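You operate a simulated robot arm through the tools that you are given. There is no shell and no other tool.

Carry out the task below with a simulated robot arm. There is one attempt and no reset: what you move stays moved.

## Task
Clear the jam, index once and park the rail's blue carrier on the carrier rack.
Fine: yellow release lever first, then the raised orange stop down; the rail's black carrier rides one station on and stays there.
Where things are to end (x, y in the base frame): blue carrier within 0.06 m of [0.75, 0.1].

It is judged by the outcome, as a careful person would: the job done as asked, and still so three seconds after it is handed in. It fails if anything else is knocked over, pushed out of place, dropped, spilled or broken.

## Robot
A 6-joint arm with a two-finger parallel gripper, fixed in place. Base frame: the origin is on the floor under the middle of its stand, x ahead of it, y to its left, z up. Lengths are in m, angles in degrees, forces in N, time in s.
With the tool pointing down near the work surface it reaches from about 0.3 to 0.66 m from the base axis. Its first joint turns from -115.0 to 115.0 degrees. Payload 3.43 kg.
The tool frame sits at the grasp point between the pads (the TCP): z along the fingers, y along the line on which they close. The tips reach 0.034 m beyond it. Largest opening 0.128 m; finger width 0.024, thickness 0.012; the body of the gripper, 0.048 by 0.13 m, starts 0.096 m behind the TCP.
Orientation is that of the tool frame in the base frame, as a unit quaternion [w, x, y, z]. With the fingers straight down and closing along the base's y, the tool's x points along the base's -x, its y along +y and its z along -z.

## Interface
- The arm moves only by the tool send_rows. Its argument "targets" is one flat list of numbers, 7 for each row, row after row: the shift along the base's x, y, z in m, then the turn, a rotation vector about the base's x, y, z in degrees, then the finger opening in m, from 0 to 0.128. In form: [x, y, z, ax, ay, az, claw, x, y, z, ax, ay, az, claw, ...]. A call has 1 to 20 rows; each row shifts and turns the commanded pose from where the row before left it. Rows are played at 5 a second. More than 0.05 m and 8.6 degrees between two rows, or a gripper value outside its range, and nothing of the call is played. Where a pose cannot be reached the arm comes as near as it can. A force on the tool above 40 N (or 10 N above the force at the start of the call, whichever is more), or a blocked arm, ends the call early, and 0.2 s more pass. Each finger travels about 0.153 m/s and halts on what it meets, pressing with about 33 N; the grip force reading is that of the motor and also rises with nothing between the fingers. The clock runs only during rows and for 0.2 s after the last one: add rows that do not move to give the fingers time. The reply holds the time, the measured pose of the TCP, the force on the tool along the base axes, the opening and the grip force, in the units named above and with some noise, with the torque about the TCP (base axes, N m) and any sound that the robot's microphone picked up.
- Cameras (640 x 400 px; columns grow to the right, rows downward): "scene" is fixed at [0.0509, 0.6524, 1.5193]; the picture's right is [-0.73, -0.68, 0.00], its down [-0.31, 0.33, -0.89] and it looks along [0.61, -0.65, -0.45] (base axes); focal length 345 px, centre (320, 200). "wrist" rides on the gripper at [0.076, -0.011, -0.16] in the tool frame; the picture's right is [0.15, 0.99, 0.00], its down [-0.88, 0.13, -0.46] and it looks along [-0.45, 0.07, 0.89] (tool axes); focal length 234 px, centre (320, 200). There is no depth. A picture from a camera that has moved, and an enlarged one, comes with that camera's place and axes in the base frame and with its lens.
- capture(camera): a new picture of that camera. The clock stands still meanwhile.
- lift_body(by): slides the trunk up (or, below 0, down) by that many m; the arm rides with it, the base frame stays. It gives what a move gives, with no picture.
- enlarge(camera, box): a new picture of the part [left, top, right, bottom] of that camera's present view, enlarged. The clock stands still meanwhile.
- job_done(): hands the job in; it is judged then, once.

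Nothing tells you positions but the pictures and the camera data. Unless the task says otherwise, let go and move clear before handing in.

The tools are called after "Call:" as name(argument=value, ...) on one line, values as JSON. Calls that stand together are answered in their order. send_rows: Moves the arm, as the interface text tells. Its arguments: {"type":"object","properties":{"targets":{"type":"array","items":{"type":"number"}}},"required":["targets"]} The other tools are called the same way: lift_body (by) moves the trunk up or down; capture (camera) takes a picture; enlarge (camera, box) takes an enlarged picture of a part of a camera's view; job_done () hands the job in.

At the start:

```text
t: 0.0
tcp_pos: [0.3461, -0.143, 1.2811]
orientation: [-0.001, 0.0, 1.0, 0.0]
contact_force: [0.7, 0.2, 0.2]
ft_torque: [0.01, -0.01, 0.03]
width: 0.1282
finger_force: 0.1
trunk travel left (down, up): [-0.9, 0.09]
```

scene: 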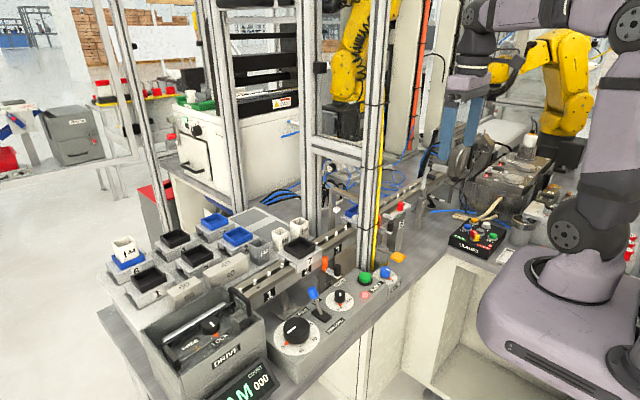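
wrist: 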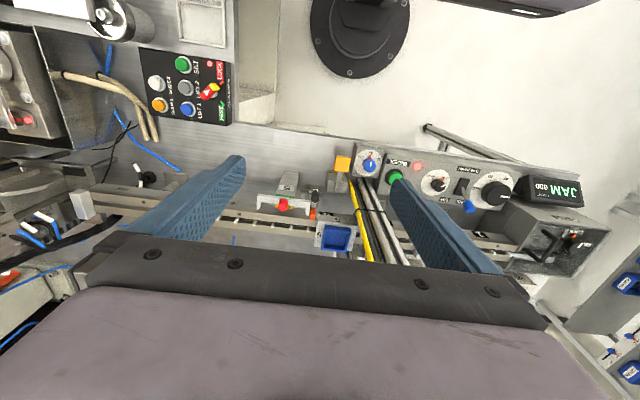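

I see a work cell with a rail, a control panel and a display reading JAM, and several carriers on a rack. I'll enlarge parts of both views to work out what is what before I move.

Call:
enlarge(camera="scene", box=[100, 180, 300, 305])

Call:
enlarge(camera="scene", box=[240, 180, 440, 305])

Call:
enlarge(camera="scene", box=[130, 275, 330, 400])

Call:
enlarge(camera="wrist", box=[220, 130, 420, 255])

Call:
enlarge(camera="wrist", box=[400, 130, 640, 280])

```text
3.20 times, centred on (200, 242) of scene
camera zoom: at [0.0509, 0.6524, 1.5193], right [-0.73, -0.68, 0.0], down [-0.31, 0.33, -0.89], along [0.61, -0.65, -0.45], focal length 1104 px, centre (704, 64)
```

zoom: 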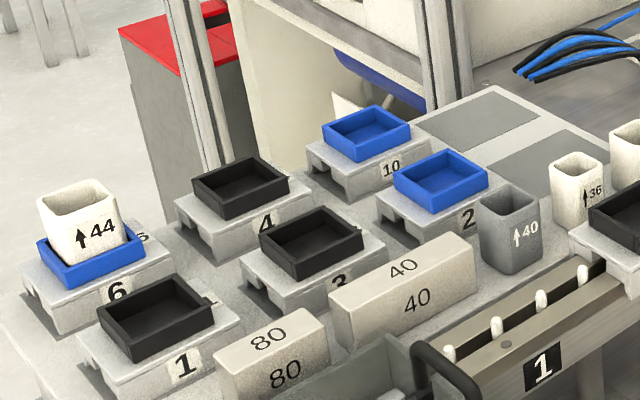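

```text
3.20 times, centred on (340, 242) of scene
camera zoom: at [0.0509, 0.6524, 1.5193], right [-0.73, -0.68, 0.0], down [-0.31, 0.33, -0.89], along [0.61, -0.65, -0.45], focal length 1104 px, centre (256, 64)
```

zoom: 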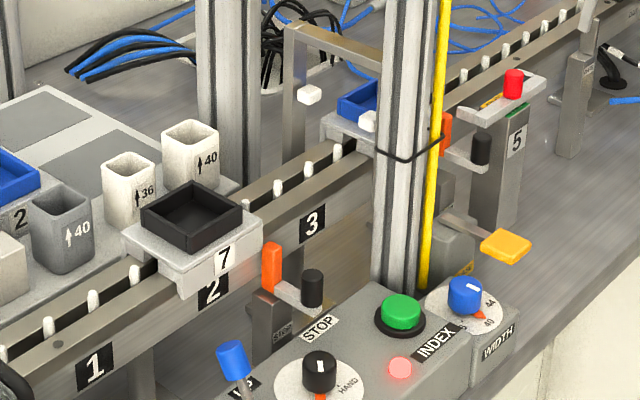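

```text
3.20 times, centred on (230, 338) of scene
camera zoom: at [0.0509, 0.6524, 1.5193], right [-0.73, -0.68, 0.0], down [-0.31, 0.33, -0.89], along [0.61, -0.65, -0.45], focal length 1104 px, centre (608, -240)
```

zoom: 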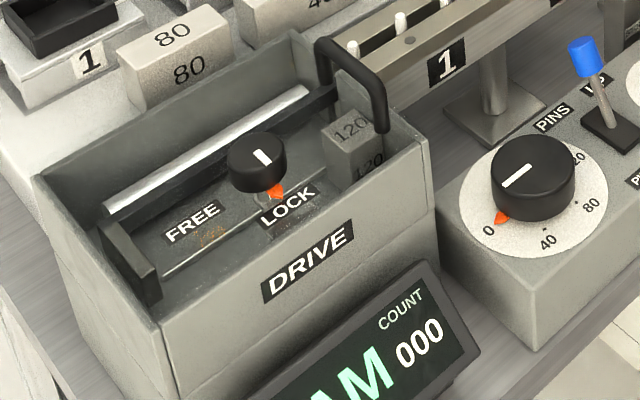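

```text
3.20 times, centred on (320, 192) of wrist
camera zoom: at [0.2704, -0.1539, 1.4401], right [-0.15, 0.99, 0.0], down [0.88, 0.13, 0.46], along [0.45, 0.07, -0.89], focal length 749 px, centre (320, 224)
```

zoom: 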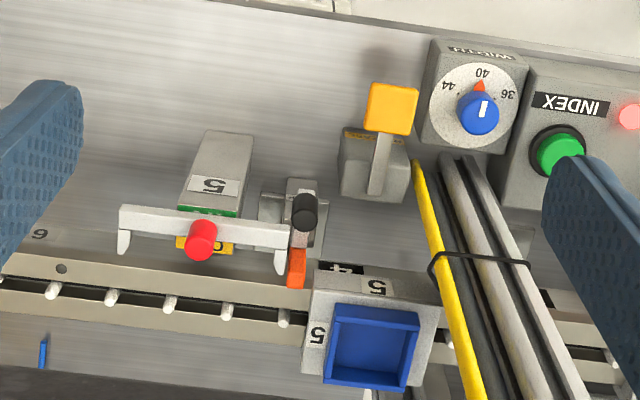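

```text
2.67 times, centred on (520, 205) of wrist
camera zoom: at [0.2704, -0.1539, 1.4401], right [-0.15, 0.99, 0.0], down [0.88, 0.13, 0.46], along [0.45, 0.07, -0.89], focal length 624 px, centre (-213, 187)
```

zoom: 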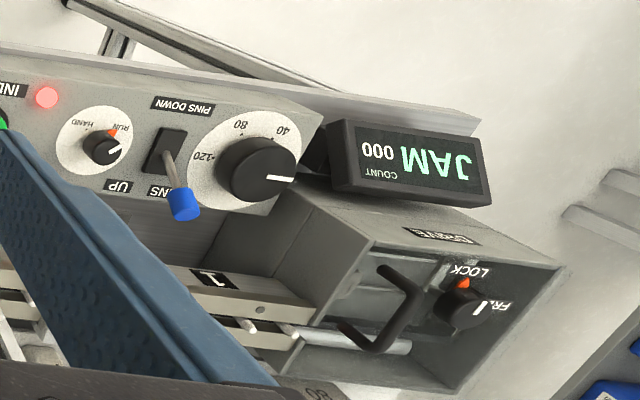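

The rail runs along y at x of about 0.58, with the black carrier 7 near y=0.16 and the blue carrier 5 near y=-0.07. The yellow lever pad is near (0.43, -0.08, 0.93), and a vertical post stands near (0.5, 0). I'll come down a little for a closer look at the lever and stops.

Call:
send_rows(targets=[-0.015, 0.015, -0.04, 0, 0, 0, 0.128, -0.015, 0.015, -0.04, 0, 0, 0, 0.128, -0.015, 0.015, -0.04, 0, 0, 0, 0.128, 0, 0, 0, 0, 0, 0, 0.128])

Call:
capture(camera="wrist")

Call:
enlarge(camera="wrist", box=[220, 130, 420, 255])

Call:
capture(camera="scene")

```text
t: 1.0
tcp_pos: [0.3032, -0.0984, 1.1608]
orientation: [0.0, 0.0, 1.0, 0.0]
contact_force: [0.0, -0.4, -1.1]
ft_torque: [0.02, -0.01, 0.0]
width: 0.1281
finger_force: 0.0
trunk travel left (down, up): [-0.9, 0.09]
```

```text
taken
camera wrist: at [0.2264, -0.1104, 1.3199], right [-0.15, 0.99, 0.0], down [0.88, 0.13, 0.46], along [0.45, 0.07, -0.89], focal length 234 px, centre (320, 200)
```

wrist: 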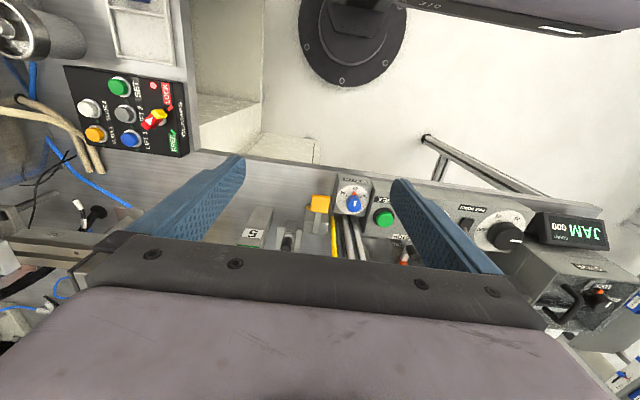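

```text
3.20 times, centred on (320, 192) of wrist
camera zoom: at [0.2264, -0.1104, 1.3199], right [-0.15, 0.99, 0.0], down [0.88, 0.13, 0.46], along [0.45, 0.07, -0.89], focal length 749 px, centre (320, 224)
```

zoom: 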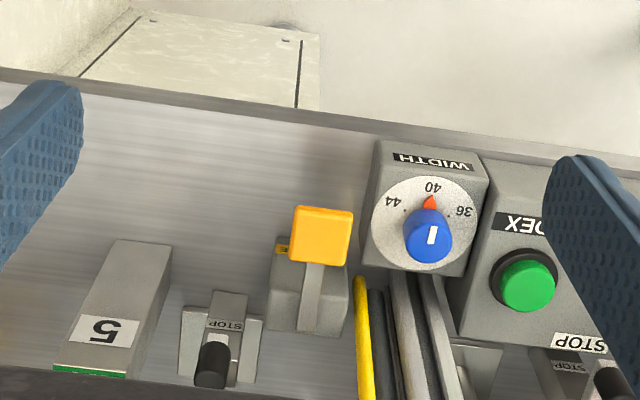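

```text
taken
```

scene: 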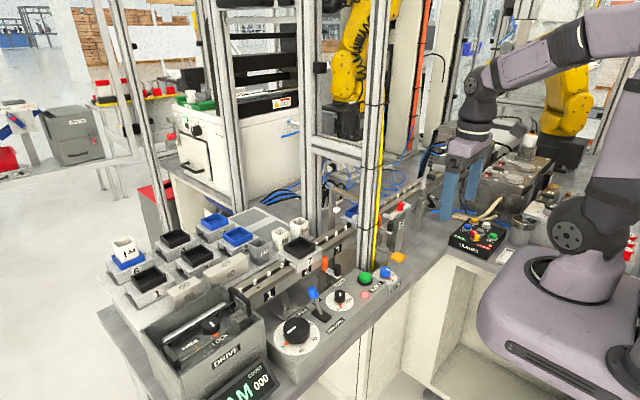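

The yellow lever, the WIDTH dial, the INDEX button and two STOP units with black handles are all in view. I'll tilt the tool forward to get an oblique look at the stops and carriers.

Call:
send_rows(targets=[0, 0, 0.01, 0, -8, 0, 0.128, 0, 0, 0.01, 0, -8, 0, 0.128, 0, 0, 0.01, 0, -8, 0, 0.128, 0, 0, 0.01, 0, -8, 0, 0.128, 0, 0, 0, 0, 0, 0, 0.128])

Call:
capture(camera="wrist")

Call:
enlarge(camera="wrist", box=[220, 130, 420, 255])

```text
t: 2.2
tcp_pos: [0.3621, -0.1386, 1.1733]
orientation: [0.276, 0.001, 0.961, 0.0]
contact_force: [-0.7, 0.2, 0.0]
ft_torque: [0.0, -0.02, 0.02]
width: 0.1278
finger_force: 0.1
out of reach, approached as far as the arm can: row 2, 3, 4
trunk travel left (down, up): [-0.9, 0.09]
```

```text
taken
camera wrist: at [0.2136, -0.1502, 1.2677], right [-0.12, 0.99, -0.08], down [0.5, 0.13, 0.85], along [0.85, 0.07, -0.52], focal length 234 px, centre (320, 200)
```

wrist: 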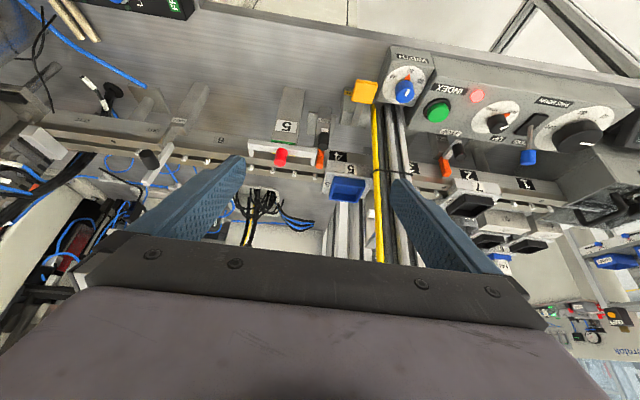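

```text
3.20 times, centred on (320, 192) of wrist
camera zoom: at [0.2136, -0.1502, 1.2677], right [-0.12, 0.99, -0.08], down [0.5, 0.13, 0.85], along [0.85, 0.07, -0.52], focal length 749 px, centre (320, 224)
```

zoom: 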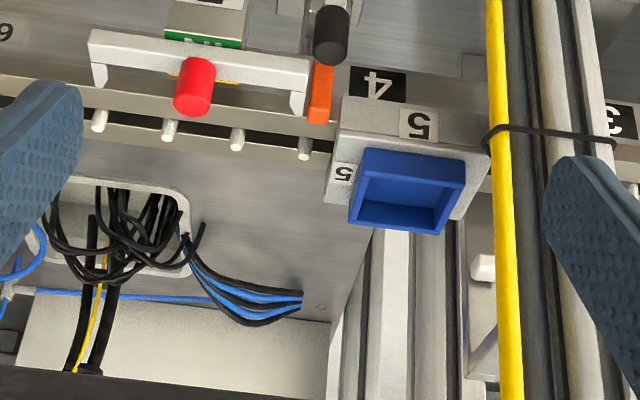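

Call:
enlarge(camera="wrist", box=[400, 120, 560, 220])

Call:
enlarge(camera="wrist", box=[230, 70, 390, 170])

Call:
enlarge(camera="wrist", box=[360, 40, 640, 215])

Call:
enlarge(camera="scene", box=[290, 190, 410, 265])

```text
4.00 times, centred on (480, 170) of wrist
camera zoom: at [0.2136, -0.1502, 1.2677], right [-0.12, 0.99, -0.08], down [0.5, 0.13, 0.85], along [0.85, 0.07, -0.52], focal length 937 px, centre (-320, 320)
```

zoom: 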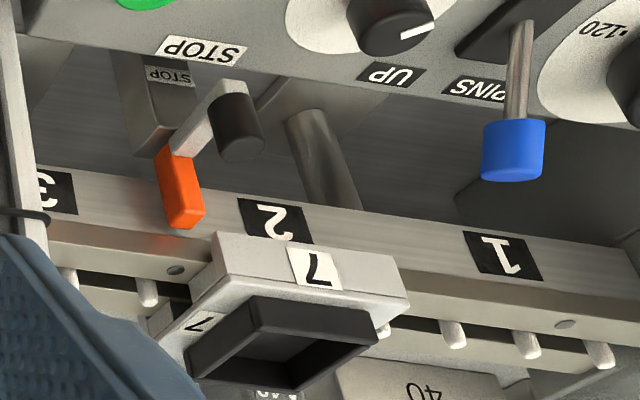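

```text
4.00 times, centred on (310, 120) of wrist
camera zoom: at [0.2136, -0.1502, 1.2677], right [-0.12, 0.99, -0.08], down [0.5, 0.13, 0.85], along [0.85, 0.07, -0.52], focal length 937 px, centre (360, 520)
```

zoom: 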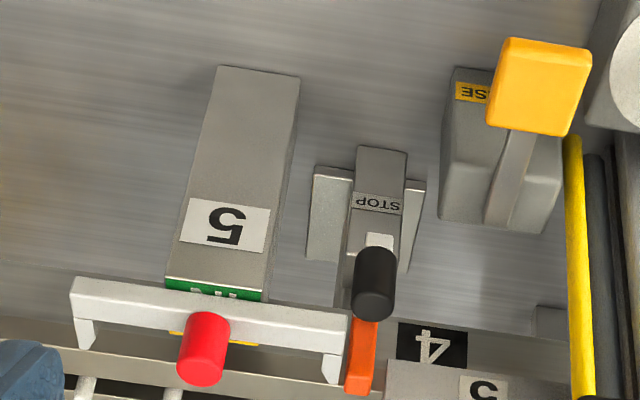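

```text
2.29 times, centred on (500, 128) of wrist
camera zoom: at [0.2136, -0.1502, 1.2677], right [-0.12, 0.99, -0.08], down [0.5, 0.13, 0.85], along [0.85, 0.07, -0.52], focal length 535 px, centre (-91, 366)
```

zoom: 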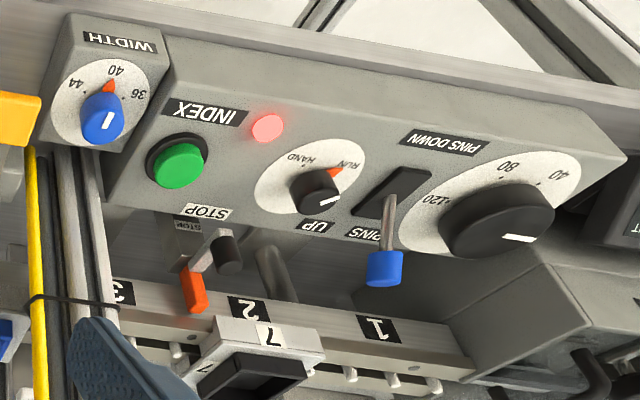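

```text
5.33 times, centred on (350, 228) of scene
camera zoom: at [0.0509, 0.6524, 1.5193], right [-0.73, -0.68, 0.0], down [-0.31, 0.33, -0.89], along [0.61, -0.65, -0.45], focal length 1841 px, centre (160, 53)
```

zoom: 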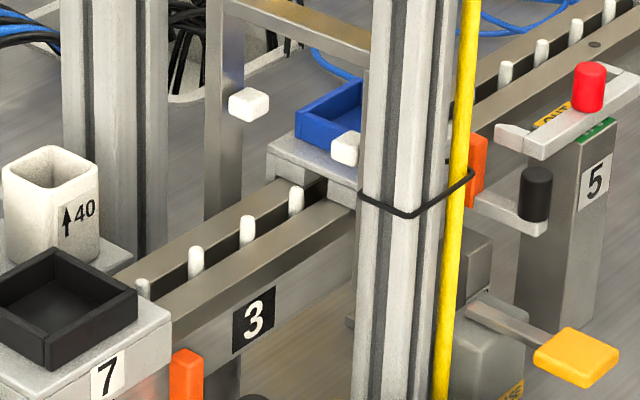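

The second orange stop, by station 4/5 at about (0.54, -0.13), sits about 2 cm higher than the first, so that is the raised one blocking blue. Before doing anything I'll go to the +y side, staying behind the post, to inspect the rack and target spot.

Call:
send_rows(targets=[0.03, 0, 0.03, 0, 0, 0, 0.128, 0, 0, 0, 0, 0, 0, 0.128])

```text
t: 2.8
tcp_pos: [0.3915, -0.1371, 1.2026]
orientation: [0.275, 0.0, 0.961, 0.0]
contact_force: [0.3, -0.2, -0.3]
ft_torque: [0.0, 0.04, 0.02]
width: 0.1281
finger_force: 0.1
trunk travel left (down, up): [-0.9, 0.09]
```

Call:
send_rows(targets=[0.005, 0.035, 0.015, 0, 0, 0, 0.128, 0.005, 0.035, 0.015, 0, 0, 0, 0.128, 0.0, 0.04, 0.015, 0, 0, 0, 0.128, 0, 0.045, 0.0, 0, 0, 0, 0.128, 0, 0.045, 0, 0, 0, 0, 0.128, 0, 0.045, 0, 0, 0, 0, 0.128, 0, 0.045, 0, 0, 0, 0, 0.128, 0, 0, 0, 0, 0, 0, 0.128])

Call:
capture(camera="wrist")

Call:
enlarge(camera="wrist", box=[220, 130, 420, 255])

Call:
capture(camera="scene")

```text
t: 4.6
tcp_pos: [0.4355, 0.1438, 1.24]
orientation: [0.276, 0.0, 0.961, 0.0]
contact_force: [0.5, -0.4, -0.2]
ft_torque: [0.01, -0.02, 0.04]
width: 0.128
finger_force: 0.1
out of reach, approached as far as the arm can: row 1, 2, 3, 4
trunk travel left (down, up): [-0.9, 0.09]
```

```text
taken
camera wrist: at [0.2855, 0.1319, 1.335], right [-0.12, 0.99, -0.08], down [0.5, 0.13, 0.85], along [0.85, 0.07, -0.52], focal length 234 px, centre (320, 200)
```

wrist: 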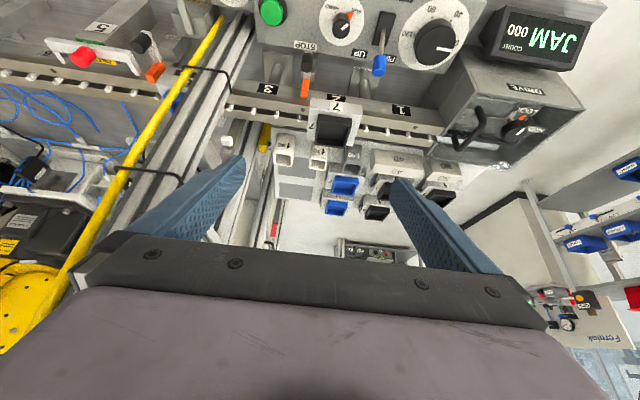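

```text
3.20 times, centred on (320, 192) of wrist
camera zoom: at [0.2855, 0.1319, 1.335], right [-0.12, 0.99, -0.08], down [0.5, 0.13, 0.85], along [0.85, 0.07, -0.52], focal length 749 px, centre (320, 224)
```

zoom: 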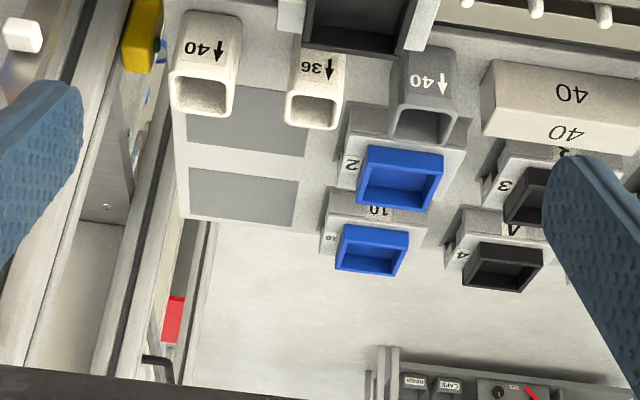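

```text
taken
```

scene: 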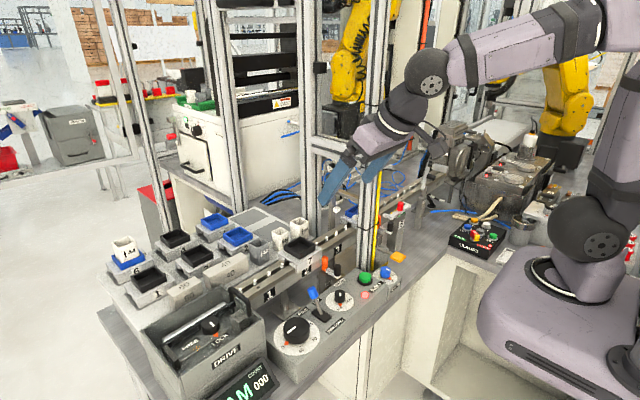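

The rack shows two empty grey pads. The nearer one comes out at about (0.745, 0.105, 0.97), which matches the target, with cups 40 and 36 standing just in front of it. I'll enlarge further to measure neighbours, posts and the carrier shape.

Call:
enlarge(camera="wrist", box=[250, 140, 410, 240])

Call:
enlarge(camera="wrist", box=[130, 40, 330, 165])

Call:
enlarge(camera="wrist", box=[20, 10, 180, 110])

Call:
enlarge(camera="wrist", box=[270, 60, 430, 160])

Call:
enlarge(camera="scene", box=[200, 195, 320, 270])

```text
4.00 times, centred on (330, 190) of wrist
camera zoom: at [0.2855, 0.1319, 1.335], right [-0.12, 0.99, -0.08], down [0.5, 0.13, 0.85], along [0.85, 0.07, -0.52], focal length 937 px, centre (280, 240)
```

zoom: 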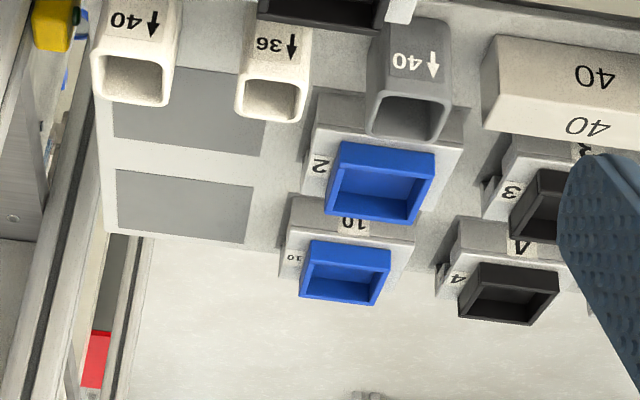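

```text
3.20 times, centred on (230, 102) of wrist
camera zoom: at [0.2855, 0.1319, 1.335], right [-0.12, 0.99, -0.08], down [0.5, 0.13, 0.85], along [0.85, 0.07, -0.52], focal length 749 px, centre (608, 512)
```

zoom: 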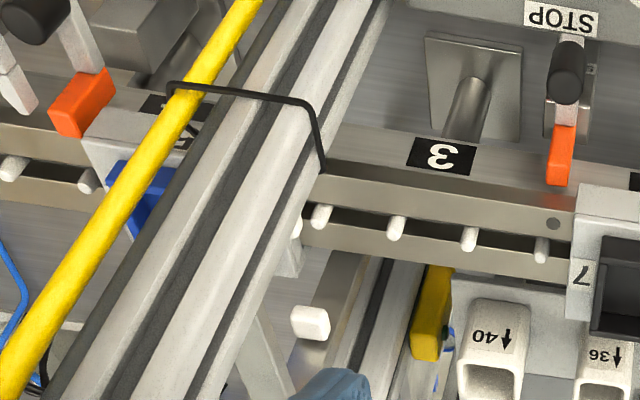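

```text
4.00 times, centred on (100, 60) of wrist
camera zoom: at [0.2855, 0.1319, 1.335], right [-0.12, 0.99, -0.08], down [0.5, 0.13, 0.85], along [0.85, 0.07, -0.52], focal length 937 px, centre (1200, 760)
```

zoom: 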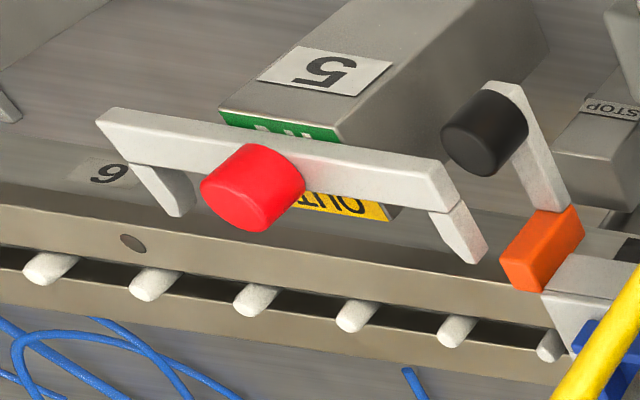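

```text
4.00 times, centred on (350, 110) of wrist
camera zoom: at [0.2855, 0.1319, 1.335], right [-0.12, 0.99, -0.08], down [0.5, 0.13, 0.85], along [0.85, 0.07, -0.52], focal length 937 px, centre (200, 560)
```

zoom: 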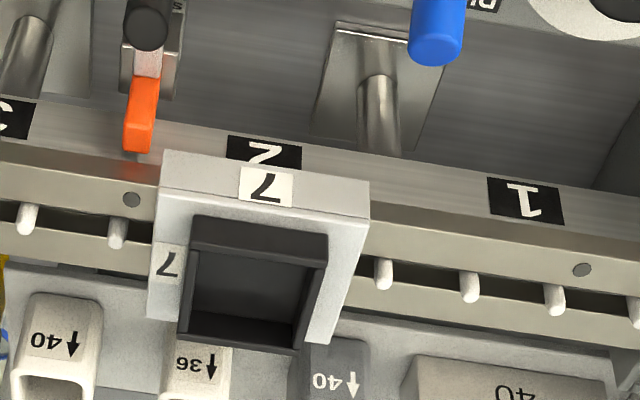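

```text
5.33 times, centred on (260, 232) of scene
camera zoom: at [0.0509, 0.6524, 1.5193], right [-0.73, -0.68, 0.0], down [-0.31, 0.33, -0.89], along [0.61, -0.65, -0.45], focal length 1841 px, centre (640, 27)
```

zoom: 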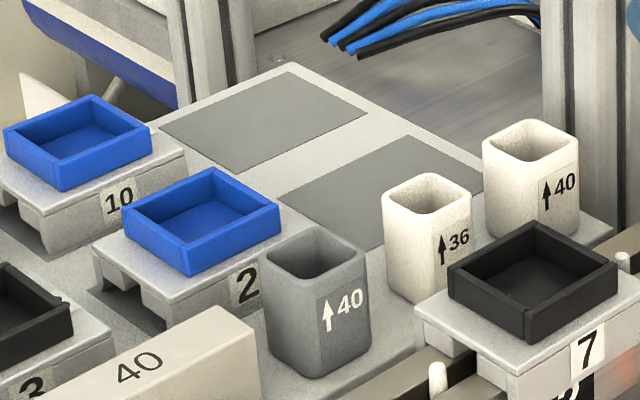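

The rail stations come out at a pitch of about 0.129 m: station 2 at y≈0.167, 4 at ≈-0.09, 5 at ≈-0.22. Black is at station 2, and blue is jammed against the raised stop. With the gripper empty and high, I'll now test the tilted reach over the rack pad and check clearance to the frame posts.

Call:
send_rows(targets=[0.045, -0.003, -0.005, 0, 0, 0, 0.09, 0.045, -0.003, -0.005, 0, 0, 0, 0.09, 0.045, -0.003, -0.005, 0, 0, 0, 0.09, 0.045, -0.003, -0.005, 0, 0, 0, 0.09, 0.04, -0.003, -0.005, 0, 0, 0, 0.09, 0, 0, 0, 0, 0, 0, 0.09])

Call:
capture(camera="scene")

Call:
capture(camera="wrist")

```text
t: 6.0
tcp_pos: [0.6523, 0.1299, 1.2164]
orientation: [0.276, -0.001, 0.961, 0.0]
contact_force: [-0.9, -0.2, 0.4]
ft_torque: [0.01, 0.0, 0.01]
width: 0.0899
finger_force: 0.1
trunk travel left (down, up): [-0.9, 0.09]
```

```text
taken
```

scene: 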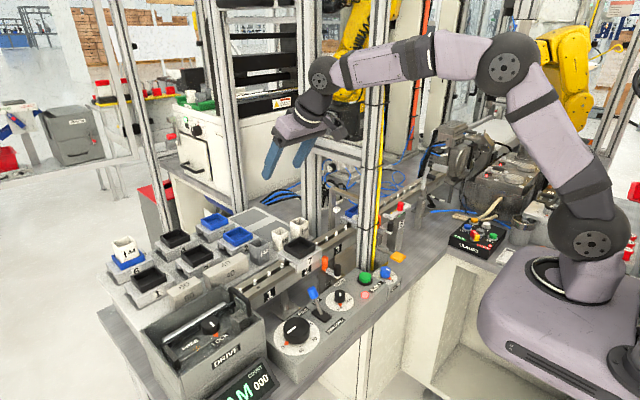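

```text
taken
camera wrist: at [0.5026, 0.1174, 1.3125], right [-0.12, 0.99, -0.08], down [0.5, 0.13, 0.85], along [0.85, 0.07, -0.52], focal length 234 px, centre (320, 200)
```

wrist: 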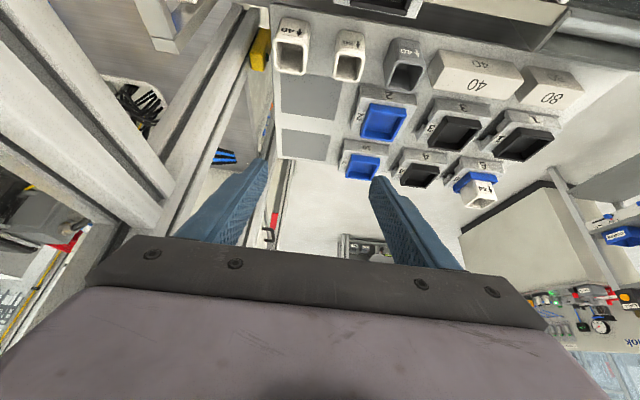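

Call:
send_rows(targets=[0.035, -0.008, -0.02, 0, 0, 0, 0.09, 0.035, -0.008, -0.02, 0, 0, 0, 0.09, 0.023, -0.009, -0.02, 0, 0, 0, 0.09, 0, 0, 0, 0, 0, 0, 0.09])

Call:
capture(camera="scene")

Call:
capture(camera="wrist")

```text
t: 7.0
tcp_pos: [0.7455, 0.106, 1.1573]
orientation: [0.277, -0.001, 0.961, 0.0]
contact_force: [-0.4, -0.2, -0.3]
ft_torque: [0.0, -0.02, 0.01]
width: 0.0899
finger_force: 0.0
trunk travel left (down, up): [-0.9, 0.09]
```

```text
taken
```

scene: 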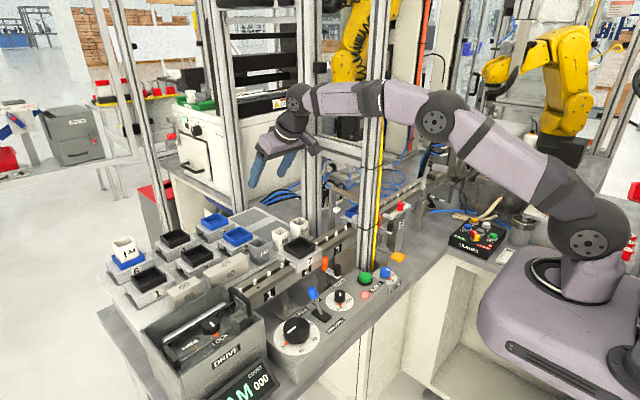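

```text
taken
camera wrist: at [0.5968, 0.0944, 1.2514], right [-0.12, 0.99, -0.08], down [0.5, 0.13, 0.85], along [0.85, 0.07, -0.51], focal length 234 px, centre (320, 200)
```

wrist: 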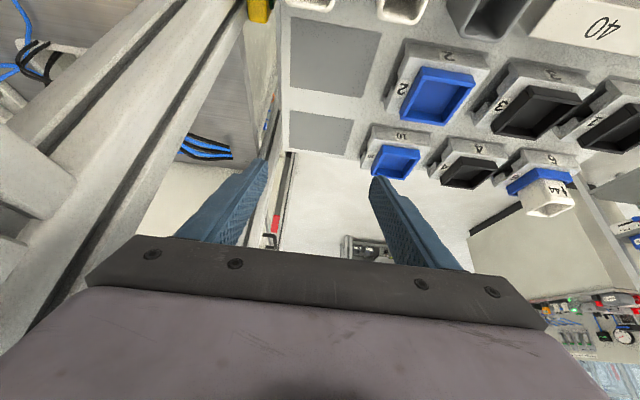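

The tilted pose over the pad is reachable without contact, and the near pad measures about x 0.713–0.787, y 0.055–0.16. I'll check the reach lower down, still above everything.

Call:
send_rows(targets=[0, 0, -0.035, 0, 0, 0, 0.09, 0, 0, -0.035, 0, 0, 0, 0.09, 0, 0, -0.025, 0, 0, 0, 0.09, 0, 0, 0, 0, 0, 0, 0.09])

Call:
capture(camera="scene")

Call:
capture(camera="wrist")

```text
t: 8.0
tcp_pos: [0.7483, 0.1031, 1.0571]
orientation: [0.275, 0.001, 0.961, -0.001]
contact_force: [-0.1, -0.9, -0.7]
ft_torque: [0.0, -0.02, 0.0]
width: 0.0899
finger_force: 0.0
trunk travel left (down, up): [-0.9, 0.09]
```

```text
taken
```

scene: 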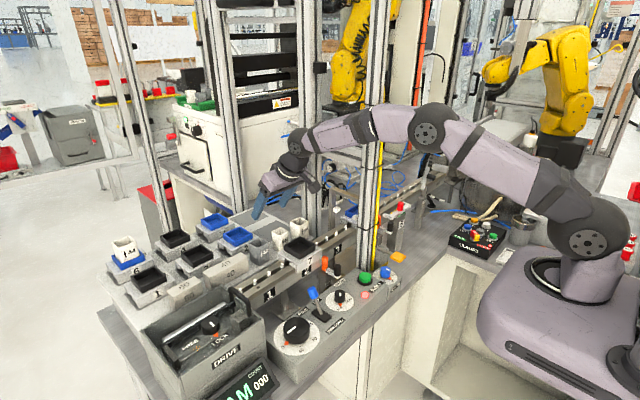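

```text
taken
camera wrist: at [0.5995, 0.0921, 1.1521], right [-0.12, 0.99, -0.08], down [0.51, 0.13, 0.85], along [0.85, 0.07, -0.52], focal length 234 px, centre (320, 200)
```

wrist: 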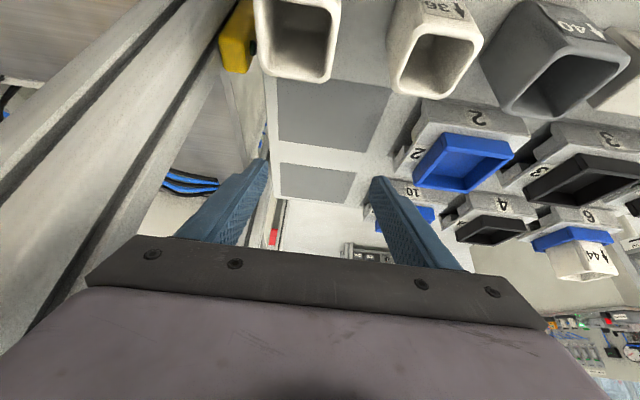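

Reach at rack height is confirmed. I'll retract the way I came, untilt, and go over to the yellow release lever for a close look.

Call:
send_rows(targets=[0, 0, 0.045, 0, 0, 0, 0.09, 0, 0, 0.045, 0, 0, 0, 0.09, 0, 0, 0.045, 0, 0, 0, 0.09, -0.044, 0.006, 0.005, 0, 0, 0, 0.09, -0.044, 0.006, 0.005, 0, 0, 0, 0.09, -0.044, 0.006, 0.005, 0, 0, 0, 0.09, -0.044, 0.006, 0.005, 0, 0, 0, 0.09, -0.044, 0.006, 0.005, 0, 0, 0, 0.09, -0.044, 0.006, 0.005, 0, 0, 0, 0.09, -0.044, 0.006, 0.005, 0, 0, 0, 0.09, -0.015, 0, 0, 0, 8, 0, 0.06, -0.015, 0, 0, 0, 8, 0, 0.03, -0.015, 0, 0, 0, 8, 0, 0.0, -0.015, 0, 0, 0, 8, 0, 0.0, 0, 0, 0, 0, 0, 0, 0.0])

```text
t: 11.2
tcp_pos: [0.381, 0.1437, 1.2308]
orientation: [0.0, 0.0, 1.0, 0.0]
contact_force: [-0.5, 0.0, -0.4]
ft_torque: [-0.02, 0.02, 0.0]
width: 0.0
finger_force: 32.7
trunk travel left (down, up): [-0.9, 0.09]
```

Call:
send_rows(targets=[-0.006, -0.045, 0, 0, 0, 0, 0, -0.006, -0.045, 0, 0, 0, 0, 0, -0.006, -0.045, 0, 0, 0, 0, 0, -0.006, -0.045, 0, 0, 0, 0, 0, -0.006, -0.045, 0, 0, 0, 0, 0, 0, 0, -0.045, 0, 0, 0, 0, 0, 0, -0.045, 0, 0, 0, 0, 0, 0, -0.04, 0, 0, 0, 0, 0, 0, 0, 0, 0, 0, 0])

Call:
capture(camera="wrist")

Call:
enlarge(camera="wrist", box=[240, 100, 400, 200])

Call:
enlarge(camera="scene", box=[360, 215, 440, 265])

```text
t: 13.2
tcp_pos: [0.3474, -0.079, 1.0977]
orientation: [0.001, 0.0, 1.0, 0.0]
contact_force: [-0.5, -0.3, -0.2]
ft_torque: [-0.02, -0.04, 0.01]
width: 0.0002
finger_force: 33.1
trunk travel left (down, up): [-0.9, 0.09]
```

```text
taken
camera wrist: at [0.2704, -0.0894, 1.2568], right [-0.15, 0.99, 0.0], down [0.88, 0.13, 0.46], along [0.45, 0.07, -0.89], focal length 234 px, centre (320, 200)
```

wrist: 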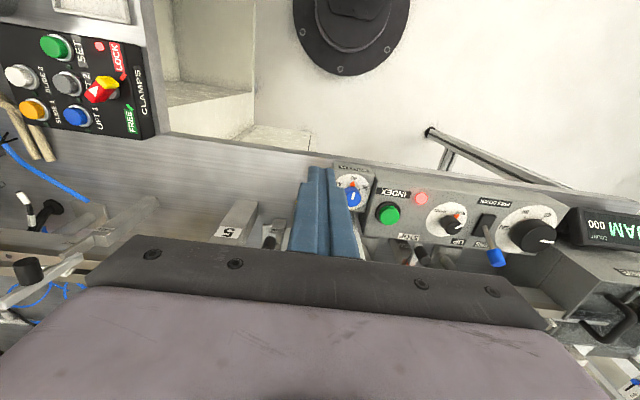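

```text
4.00 times, centred on (320, 150) of wrist
camera zoom: at [0.2704, -0.0894, 1.2568], right [-0.15, 0.99, 0.0], down [0.88, 0.13, 0.46], along [0.45, 0.07, -0.89], focal length 937 px, centre (320, 400)
```

zoom: 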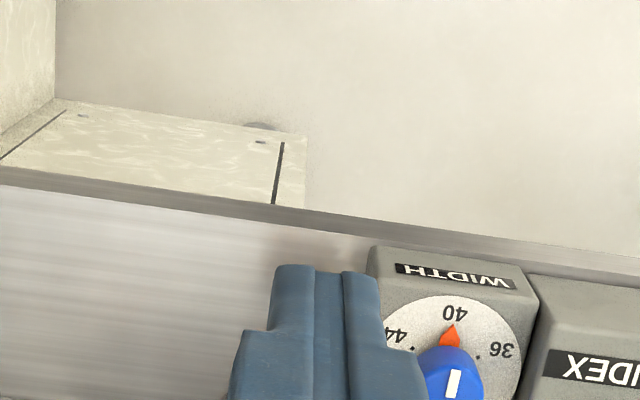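

```text
8.00 times, centred on (400, 240) of scene
camera zoom: at [0.0509, 0.6524, 1.5193], right [-0.73, -0.68, 0.0], down [-0.31, 0.33, -0.89], along [0.61, -0.65, -0.45], focal length 2761 px, centre (-320, -120)
```

zoom: 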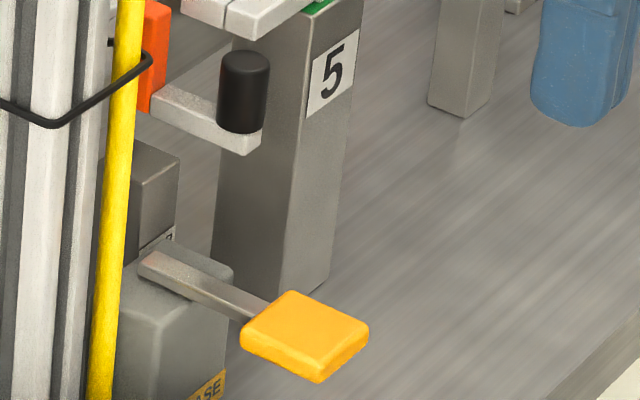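

The yellow lever sits horizontally at z≈0.93 with its pad at (0.433, -0.077), so it looks like a press-down lever. With the fingers closed I'll go above the pad and then press down slowly.

Call:
send_rows(targets=[0.041, 0, 0, 0, 0, 0, 0, 0.041, 0, 0, 0, 0, 0, 0, 0, 0, -0.04, 0, 0, 0, 0, 0, 0, -0.04, 0, 0, 0, 0, 0, 0, -0.02, 0, 0, 0, 0, 0, 0, 0, 0, 0, 0, 0])

Call:
capture(camera="wrist")

Call:
enlarge(camera="wrist", box=[240, 120, 400, 220])

Call:
enlarge(camera="scene", box=[340, 190, 460, 265])

```text
t: 14.6
tcp_pos: [0.4332, -0.0771, 0.9995]
orientation: [-0.002, 0.0, 1.0, 0.0]
contact_force: [0.1, 0.0, -1.1]
ft_torque: [0.01, 0.01, 0.0]
width: 0.0
finger_force: 32.8
trunk travel left (down, up): [-0.9, 0.09]
```

```text
taken
camera wrist: at [0.3575, -0.0889, 1.1585], right [-0.15, 0.99, 0.0], down [0.88, 0.13, 0.46], along [0.45, 0.07, -0.89], focal length 234 px, centre (320, 200)
```

wrist: 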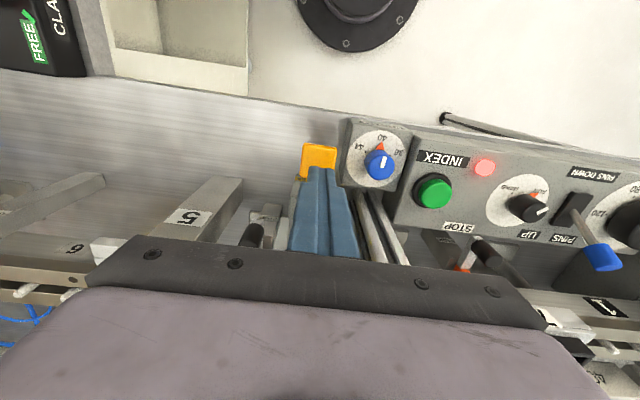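

```text
4.00 times, centred on (320, 170) of wrist
camera zoom: at [0.3575, -0.0889, 1.1585], right [-0.15, 0.99, 0.0], down [0.88, 0.13, 0.46], along [0.45, 0.07, -0.89], focal length 937 px, centre (320, 320)
```

zoom: 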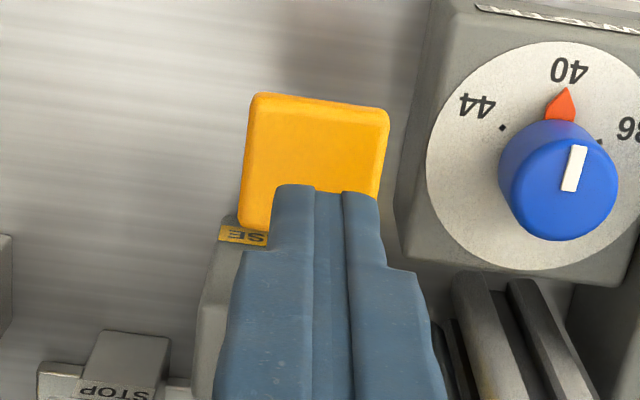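

```text
5.33 times, centred on (400, 228) of scene
camera zoom: at [0.0509, 0.6524, 1.5193], right [-0.73, -0.68, 0.0], down [-0.31, 0.33, -0.89], along [0.61, -0.65, -0.45], focal length 1841 px, centre (-107, 53)
```

zoom: 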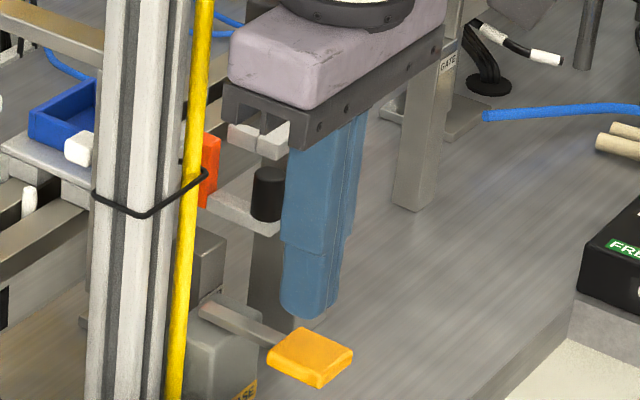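

The fingertips are centred over the yellow pad with a gap of about 2–3 cm. I'll press down in small steps.

Call:
send_rows(targets=[0, 0, -0.008, 0, 0, 0, 0, 0, 0, -0.008, 0, 0, 0, 0, 0, 0, -0.004, 0, 0, 0, 0, 0, 0, -0.004, 0, 0, 0, 0, 0, 0, -0.004, 0, 0, 0, 0, 0, 0, -0.004, 0, 0, 0, 0])

Call:
enlarge(camera="wrist", box=[240, 120, 400, 220])

Call:
enlarge(camera="scene", box=[340, 190, 460, 265])

```text
t: 16.0
tcp_pos: [0.4342, -0.0801, 0.9685]
orientation: [0.002, 0.0, 1.0, 0.0]
contact_force: [-0.2, -0.9, 3.6]
ft_torque: [-0.03, -0.04, -0.01]
width: 0.0002
finger_force: 32.5
trunk travel left (down, up): [-0.9, 0.09]
```

```text
4.00 times, centred on (320, 170) of wrist
camera zoom: at [0.357, -0.0914, 1.1277], right [-0.15, 0.99, 0.0], down [0.88, 0.13, 0.46], along [0.45, 0.07, -0.89], focal length 937 px, centre (320, 320)
```

zoom: 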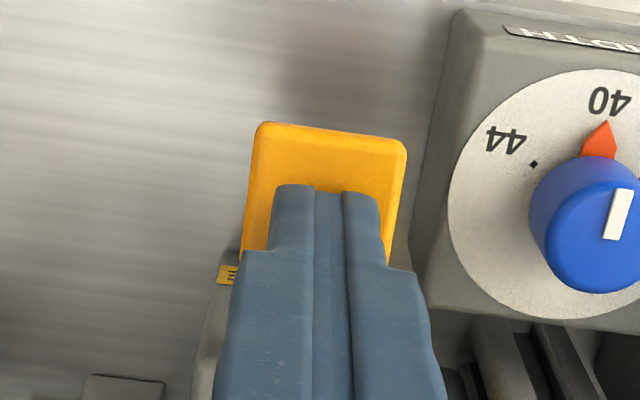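

```text
5.33 times, centred on (400, 228) of scene
camera zoom: at [0.0509, 0.6524, 1.5193], right [-0.73, -0.68, 0.0], down [-0.31, 0.33, -0.89], along [0.61, -0.65, -0.45], focal length 1841 px, centre (-107, 53)
```

zoom: 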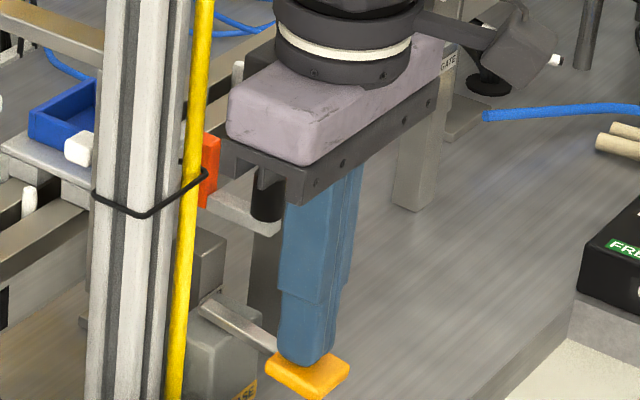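

Contact is made at fingertip z≈0.935 with light force, and the pad has begun to tilt down. I'll keep pressing.

Call:
send_rows(targets=[0, 0, -0.004, 0, 0, 0, 0, 0, 0, -0.004, 0, 0, 0, 0, 0, 0, -0.004, 0, 0, 0, 0, 0, 0, -0.004, 0, 0, 0, 0, 0, 0, -0.004, 0, 0, 0, 0])

Call:
enlarge(camera="wrist", box=[240, 120, 400, 220])

Call:
enlarge(camera="scene", box=[340, 190, 460, 265])

```text
t: 17.2
tcp_pos: [0.4321, -0.08, 0.9553]
orientation: [0.005, 0.001, 1.0, -0.002]
contact_force: [-13.0, 0.3, 29.3]
ft_torque: [0.07, 0.05, -0.06]
width: 0.0003
finger_force: 32.7
trunk travel left (down, up): [-0.9, 0.09]
stopped in row 5: the force on the tool passed its limit at 47 N (the readings are from after the stop); the commanded pose is now the measured one
```

```text
4.00 times, centred on (320, 170) of wrist
camera zoom: at [0.3542, -0.0911, 1.114], right [-0.14, 0.99, 0.0], down [0.88, 0.13, 0.46], along [0.46, 0.06, -0.89], focal length 937 px, centre (320, 320)
```

zoom: 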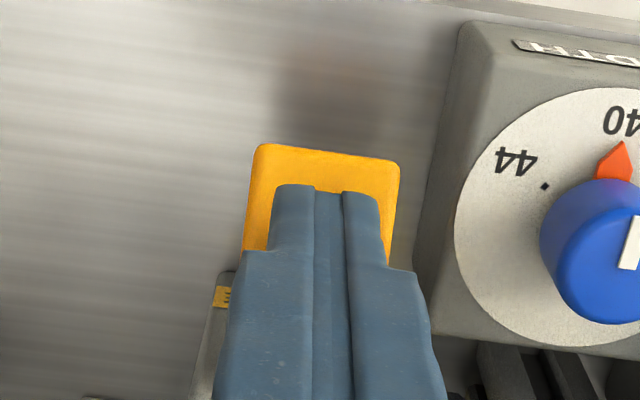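

```text
5.33 times, centred on (400, 228) of scene
camera zoom: at [0.0509, 0.6524, 1.5193], right [-0.73, -0.68, 0.0], down [-0.31, 0.33, -0.89], along [0.61, -0.65, -0.45], focal length 1841 px, centre (-107, 53)
```

zoom: 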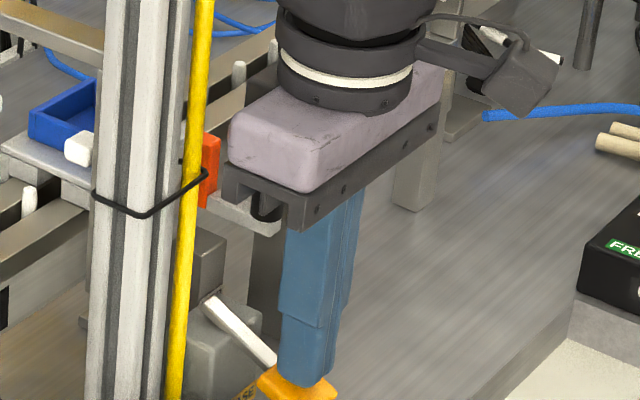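

The lever went down about 13 mm and met its end stop. I'll lift off and see whether it stays down and whether the display or light changes.

Call:
send_rows(targets=[0, 0, 0.01, 0, 0, 0, 0, 0, 0, 0.03, 0, 0, 0, 0, -0.02, 0, 0.045, 0, 0, 0, 0, -0.04, 0, 0.04, 0, 0, 0, 0, 0, 0, 0, 0, 0, 0, 0])

Call:
capture(camera="scene")

Call:
enlarge(camera="scene", box=[340, 190, 460, 265])

Call:
enlarge(camera="scene", box=[200, 340, 300, 400])

Call:
capture(camera="wrist")

```text
refused: row 4 steps farther than a row can; nothing moved
```

```text
taken
```

scene: 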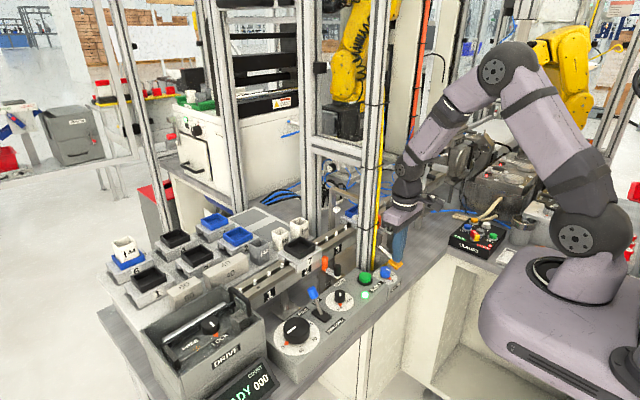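

```text
5.33 times, centred on (400, 228) of scene
camera zoom: at [0.0509, 0.6524, 1.5193], right [-0.73, -0.68, 0.0], down [-0.31, 0.33, -0.89], along [0.61, -0.65, -0.45], focal length 1841 px, centre (-107, 53)
```

zoom: 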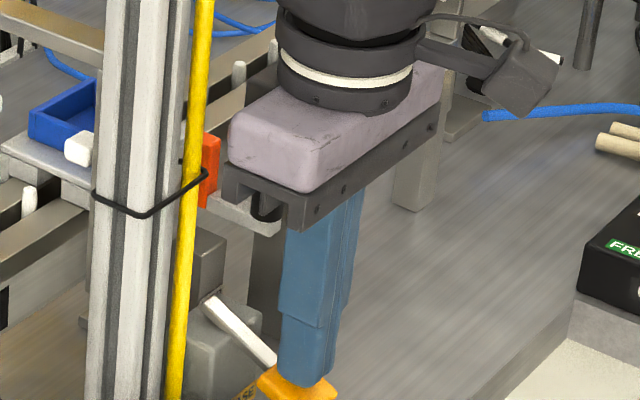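

```text
6.40 times, centred on (250, 370) of scene
camera zoom: at [0.0509, 0.6524, 1.5193], right [-0.73, -0.68, 0.0], down [-0.31, 0.33, -0.89], along [0.61, -0.65, -0.45], focal length 2209 px, centre (768, -888)
```

zoom: 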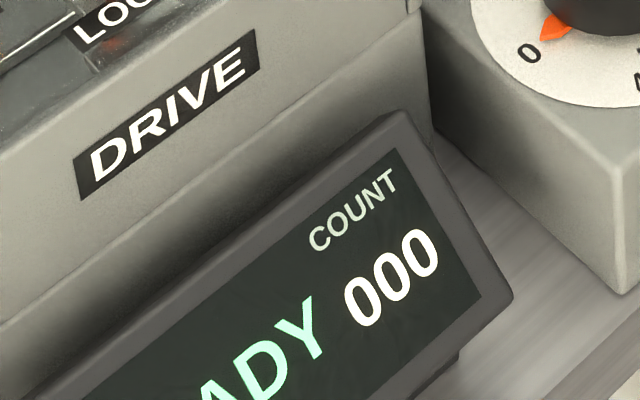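

```text
taken
camera wrist: at [0.3542, -0.0911, 1.114], right [-0.14, 0.99, 0.0], down [0.88, 0.13, 0.46], along [0.46, 0.06, -0.89], focal length 234 px, centre (320, 200)
```

wrist: 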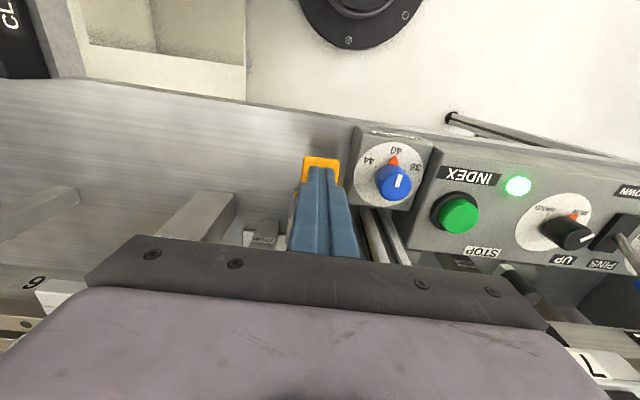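

The display now reads READY and the lamp is green, so the release worked. I'll lift off straight and check that it holds.

Call:
send_rows(targets=[0, 0, 0.01, 0, 0, 0, 0, 0, 0, 0.03, 0, 0, 0, 0, 0, 0, 0.04, 0, 0, 0, 0, 0, 0, 0.04, 0, 0, 0, 0, 0, 0, 0, 0, 0, 0, 0])

Call:
capture(camera="scene")

Call:
enlarge(camera="scene", box=[340, 190, 460, 265])

Call:
capture(camera="wrist")

```text
t: 18.4
tcp_pos: [0.4344, -0.0794, 1.0728]
orientation: [0.003, 0.001, 1.0, -0.002]
contact_force: [-0.9, -0.2, -0.3]
ft_torque: [-0.01, -0.05, 0.01]
width: 0.0
finger_force: 32.8
trunk travel left (down, up): [-0.9, 0.09]
```

```text
taken
```

scene: 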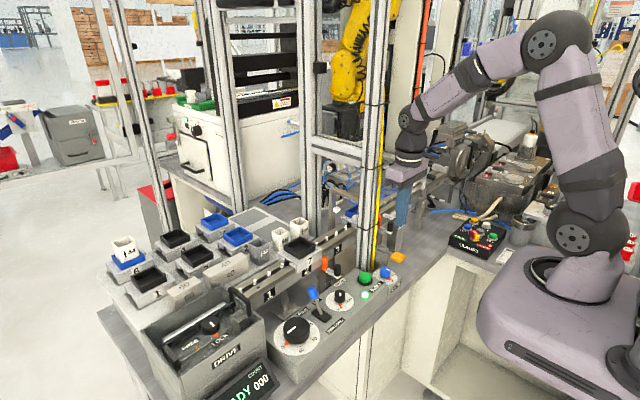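

```text
5.33 times, centred on (400, 228) of scene
camera zoom: at [0.0509, 0.6524, 1.5193], right [-0.73, -0.68, 0.0], down [-0.31, 0.33, -0.89], along [0.61, -0.65, -0.45], focal length 1841 px, centre (-107, 53)
```

zoom: 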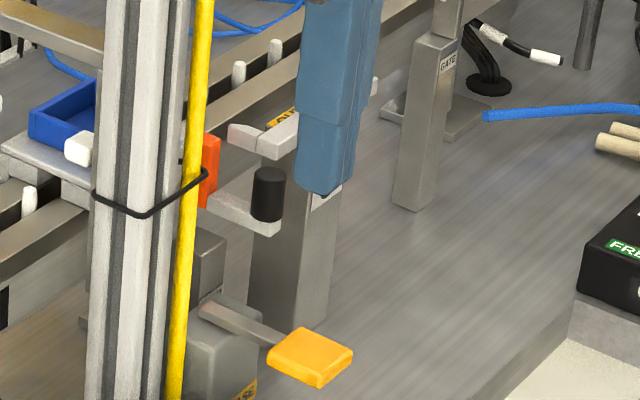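

```text
taken
camera wrist: at [0.3572, -0.0899, 1.2319], right [-0.14, 0.99, 0.0], down [0.88, 0.13, 0.46], along [0.46, 0.06, -0.89], focal length 234 px, centre (320, 200)
```

wrist: 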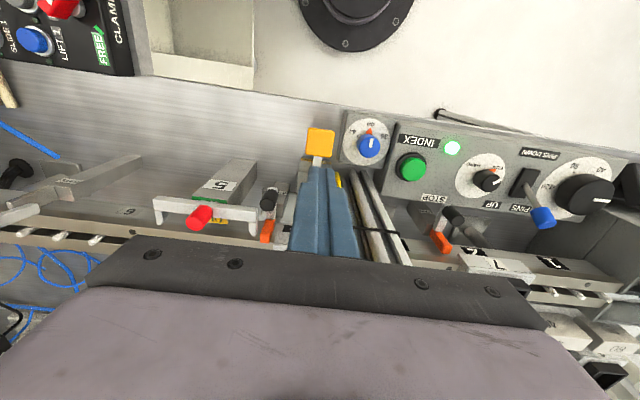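

READY holds after the lever springs back. Next is the raised orange stop at station 4/5, so I'll enlarge to place its black knob.

Call:
enlarge(camera="wrist", box=[180, 160, 340, 260])

Call:
enlarge(camera="scene", box=[370, 195, 430, 233])

```text
4.00 times, centred on (260, 210) of wrist
camera zoom: at [0.3572, -0.0899, 1.2319], right [-0.14, 0.99, 0.0], down [0.88, 0.13, 0.46], along [0.46, 0.06, -0.89], focal length 937 px, centre (560, 160)
```

zoom: 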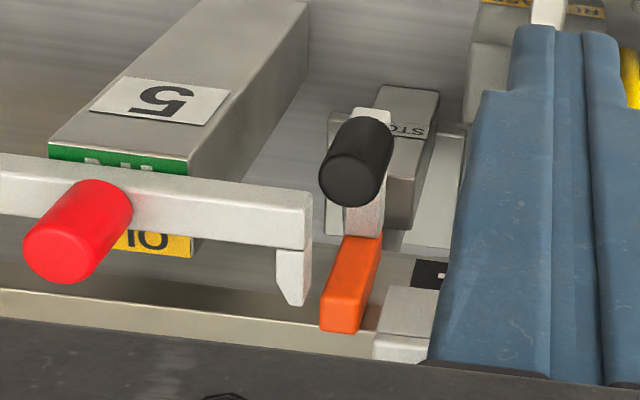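

```text
10.53 times, centred on (400, 214) of scene
camera zoom: at [0.0509, 0.6524, 1.5193], right [-0.73, -0.68, 0.0], down [-0.31, 0.33, -0.89], along [0.61, -0.65, -0.45], focal length 3633 px, centre (-522, 53)
```

zoom: 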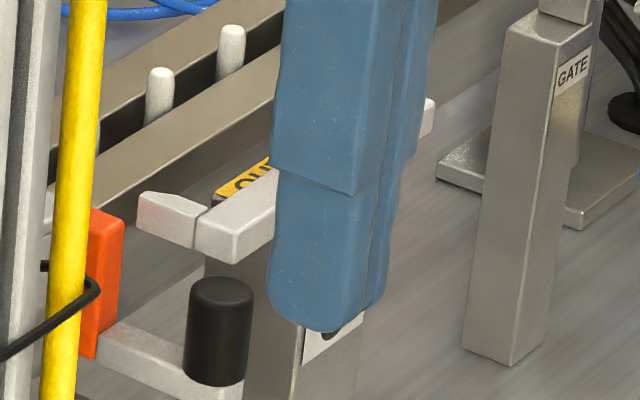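

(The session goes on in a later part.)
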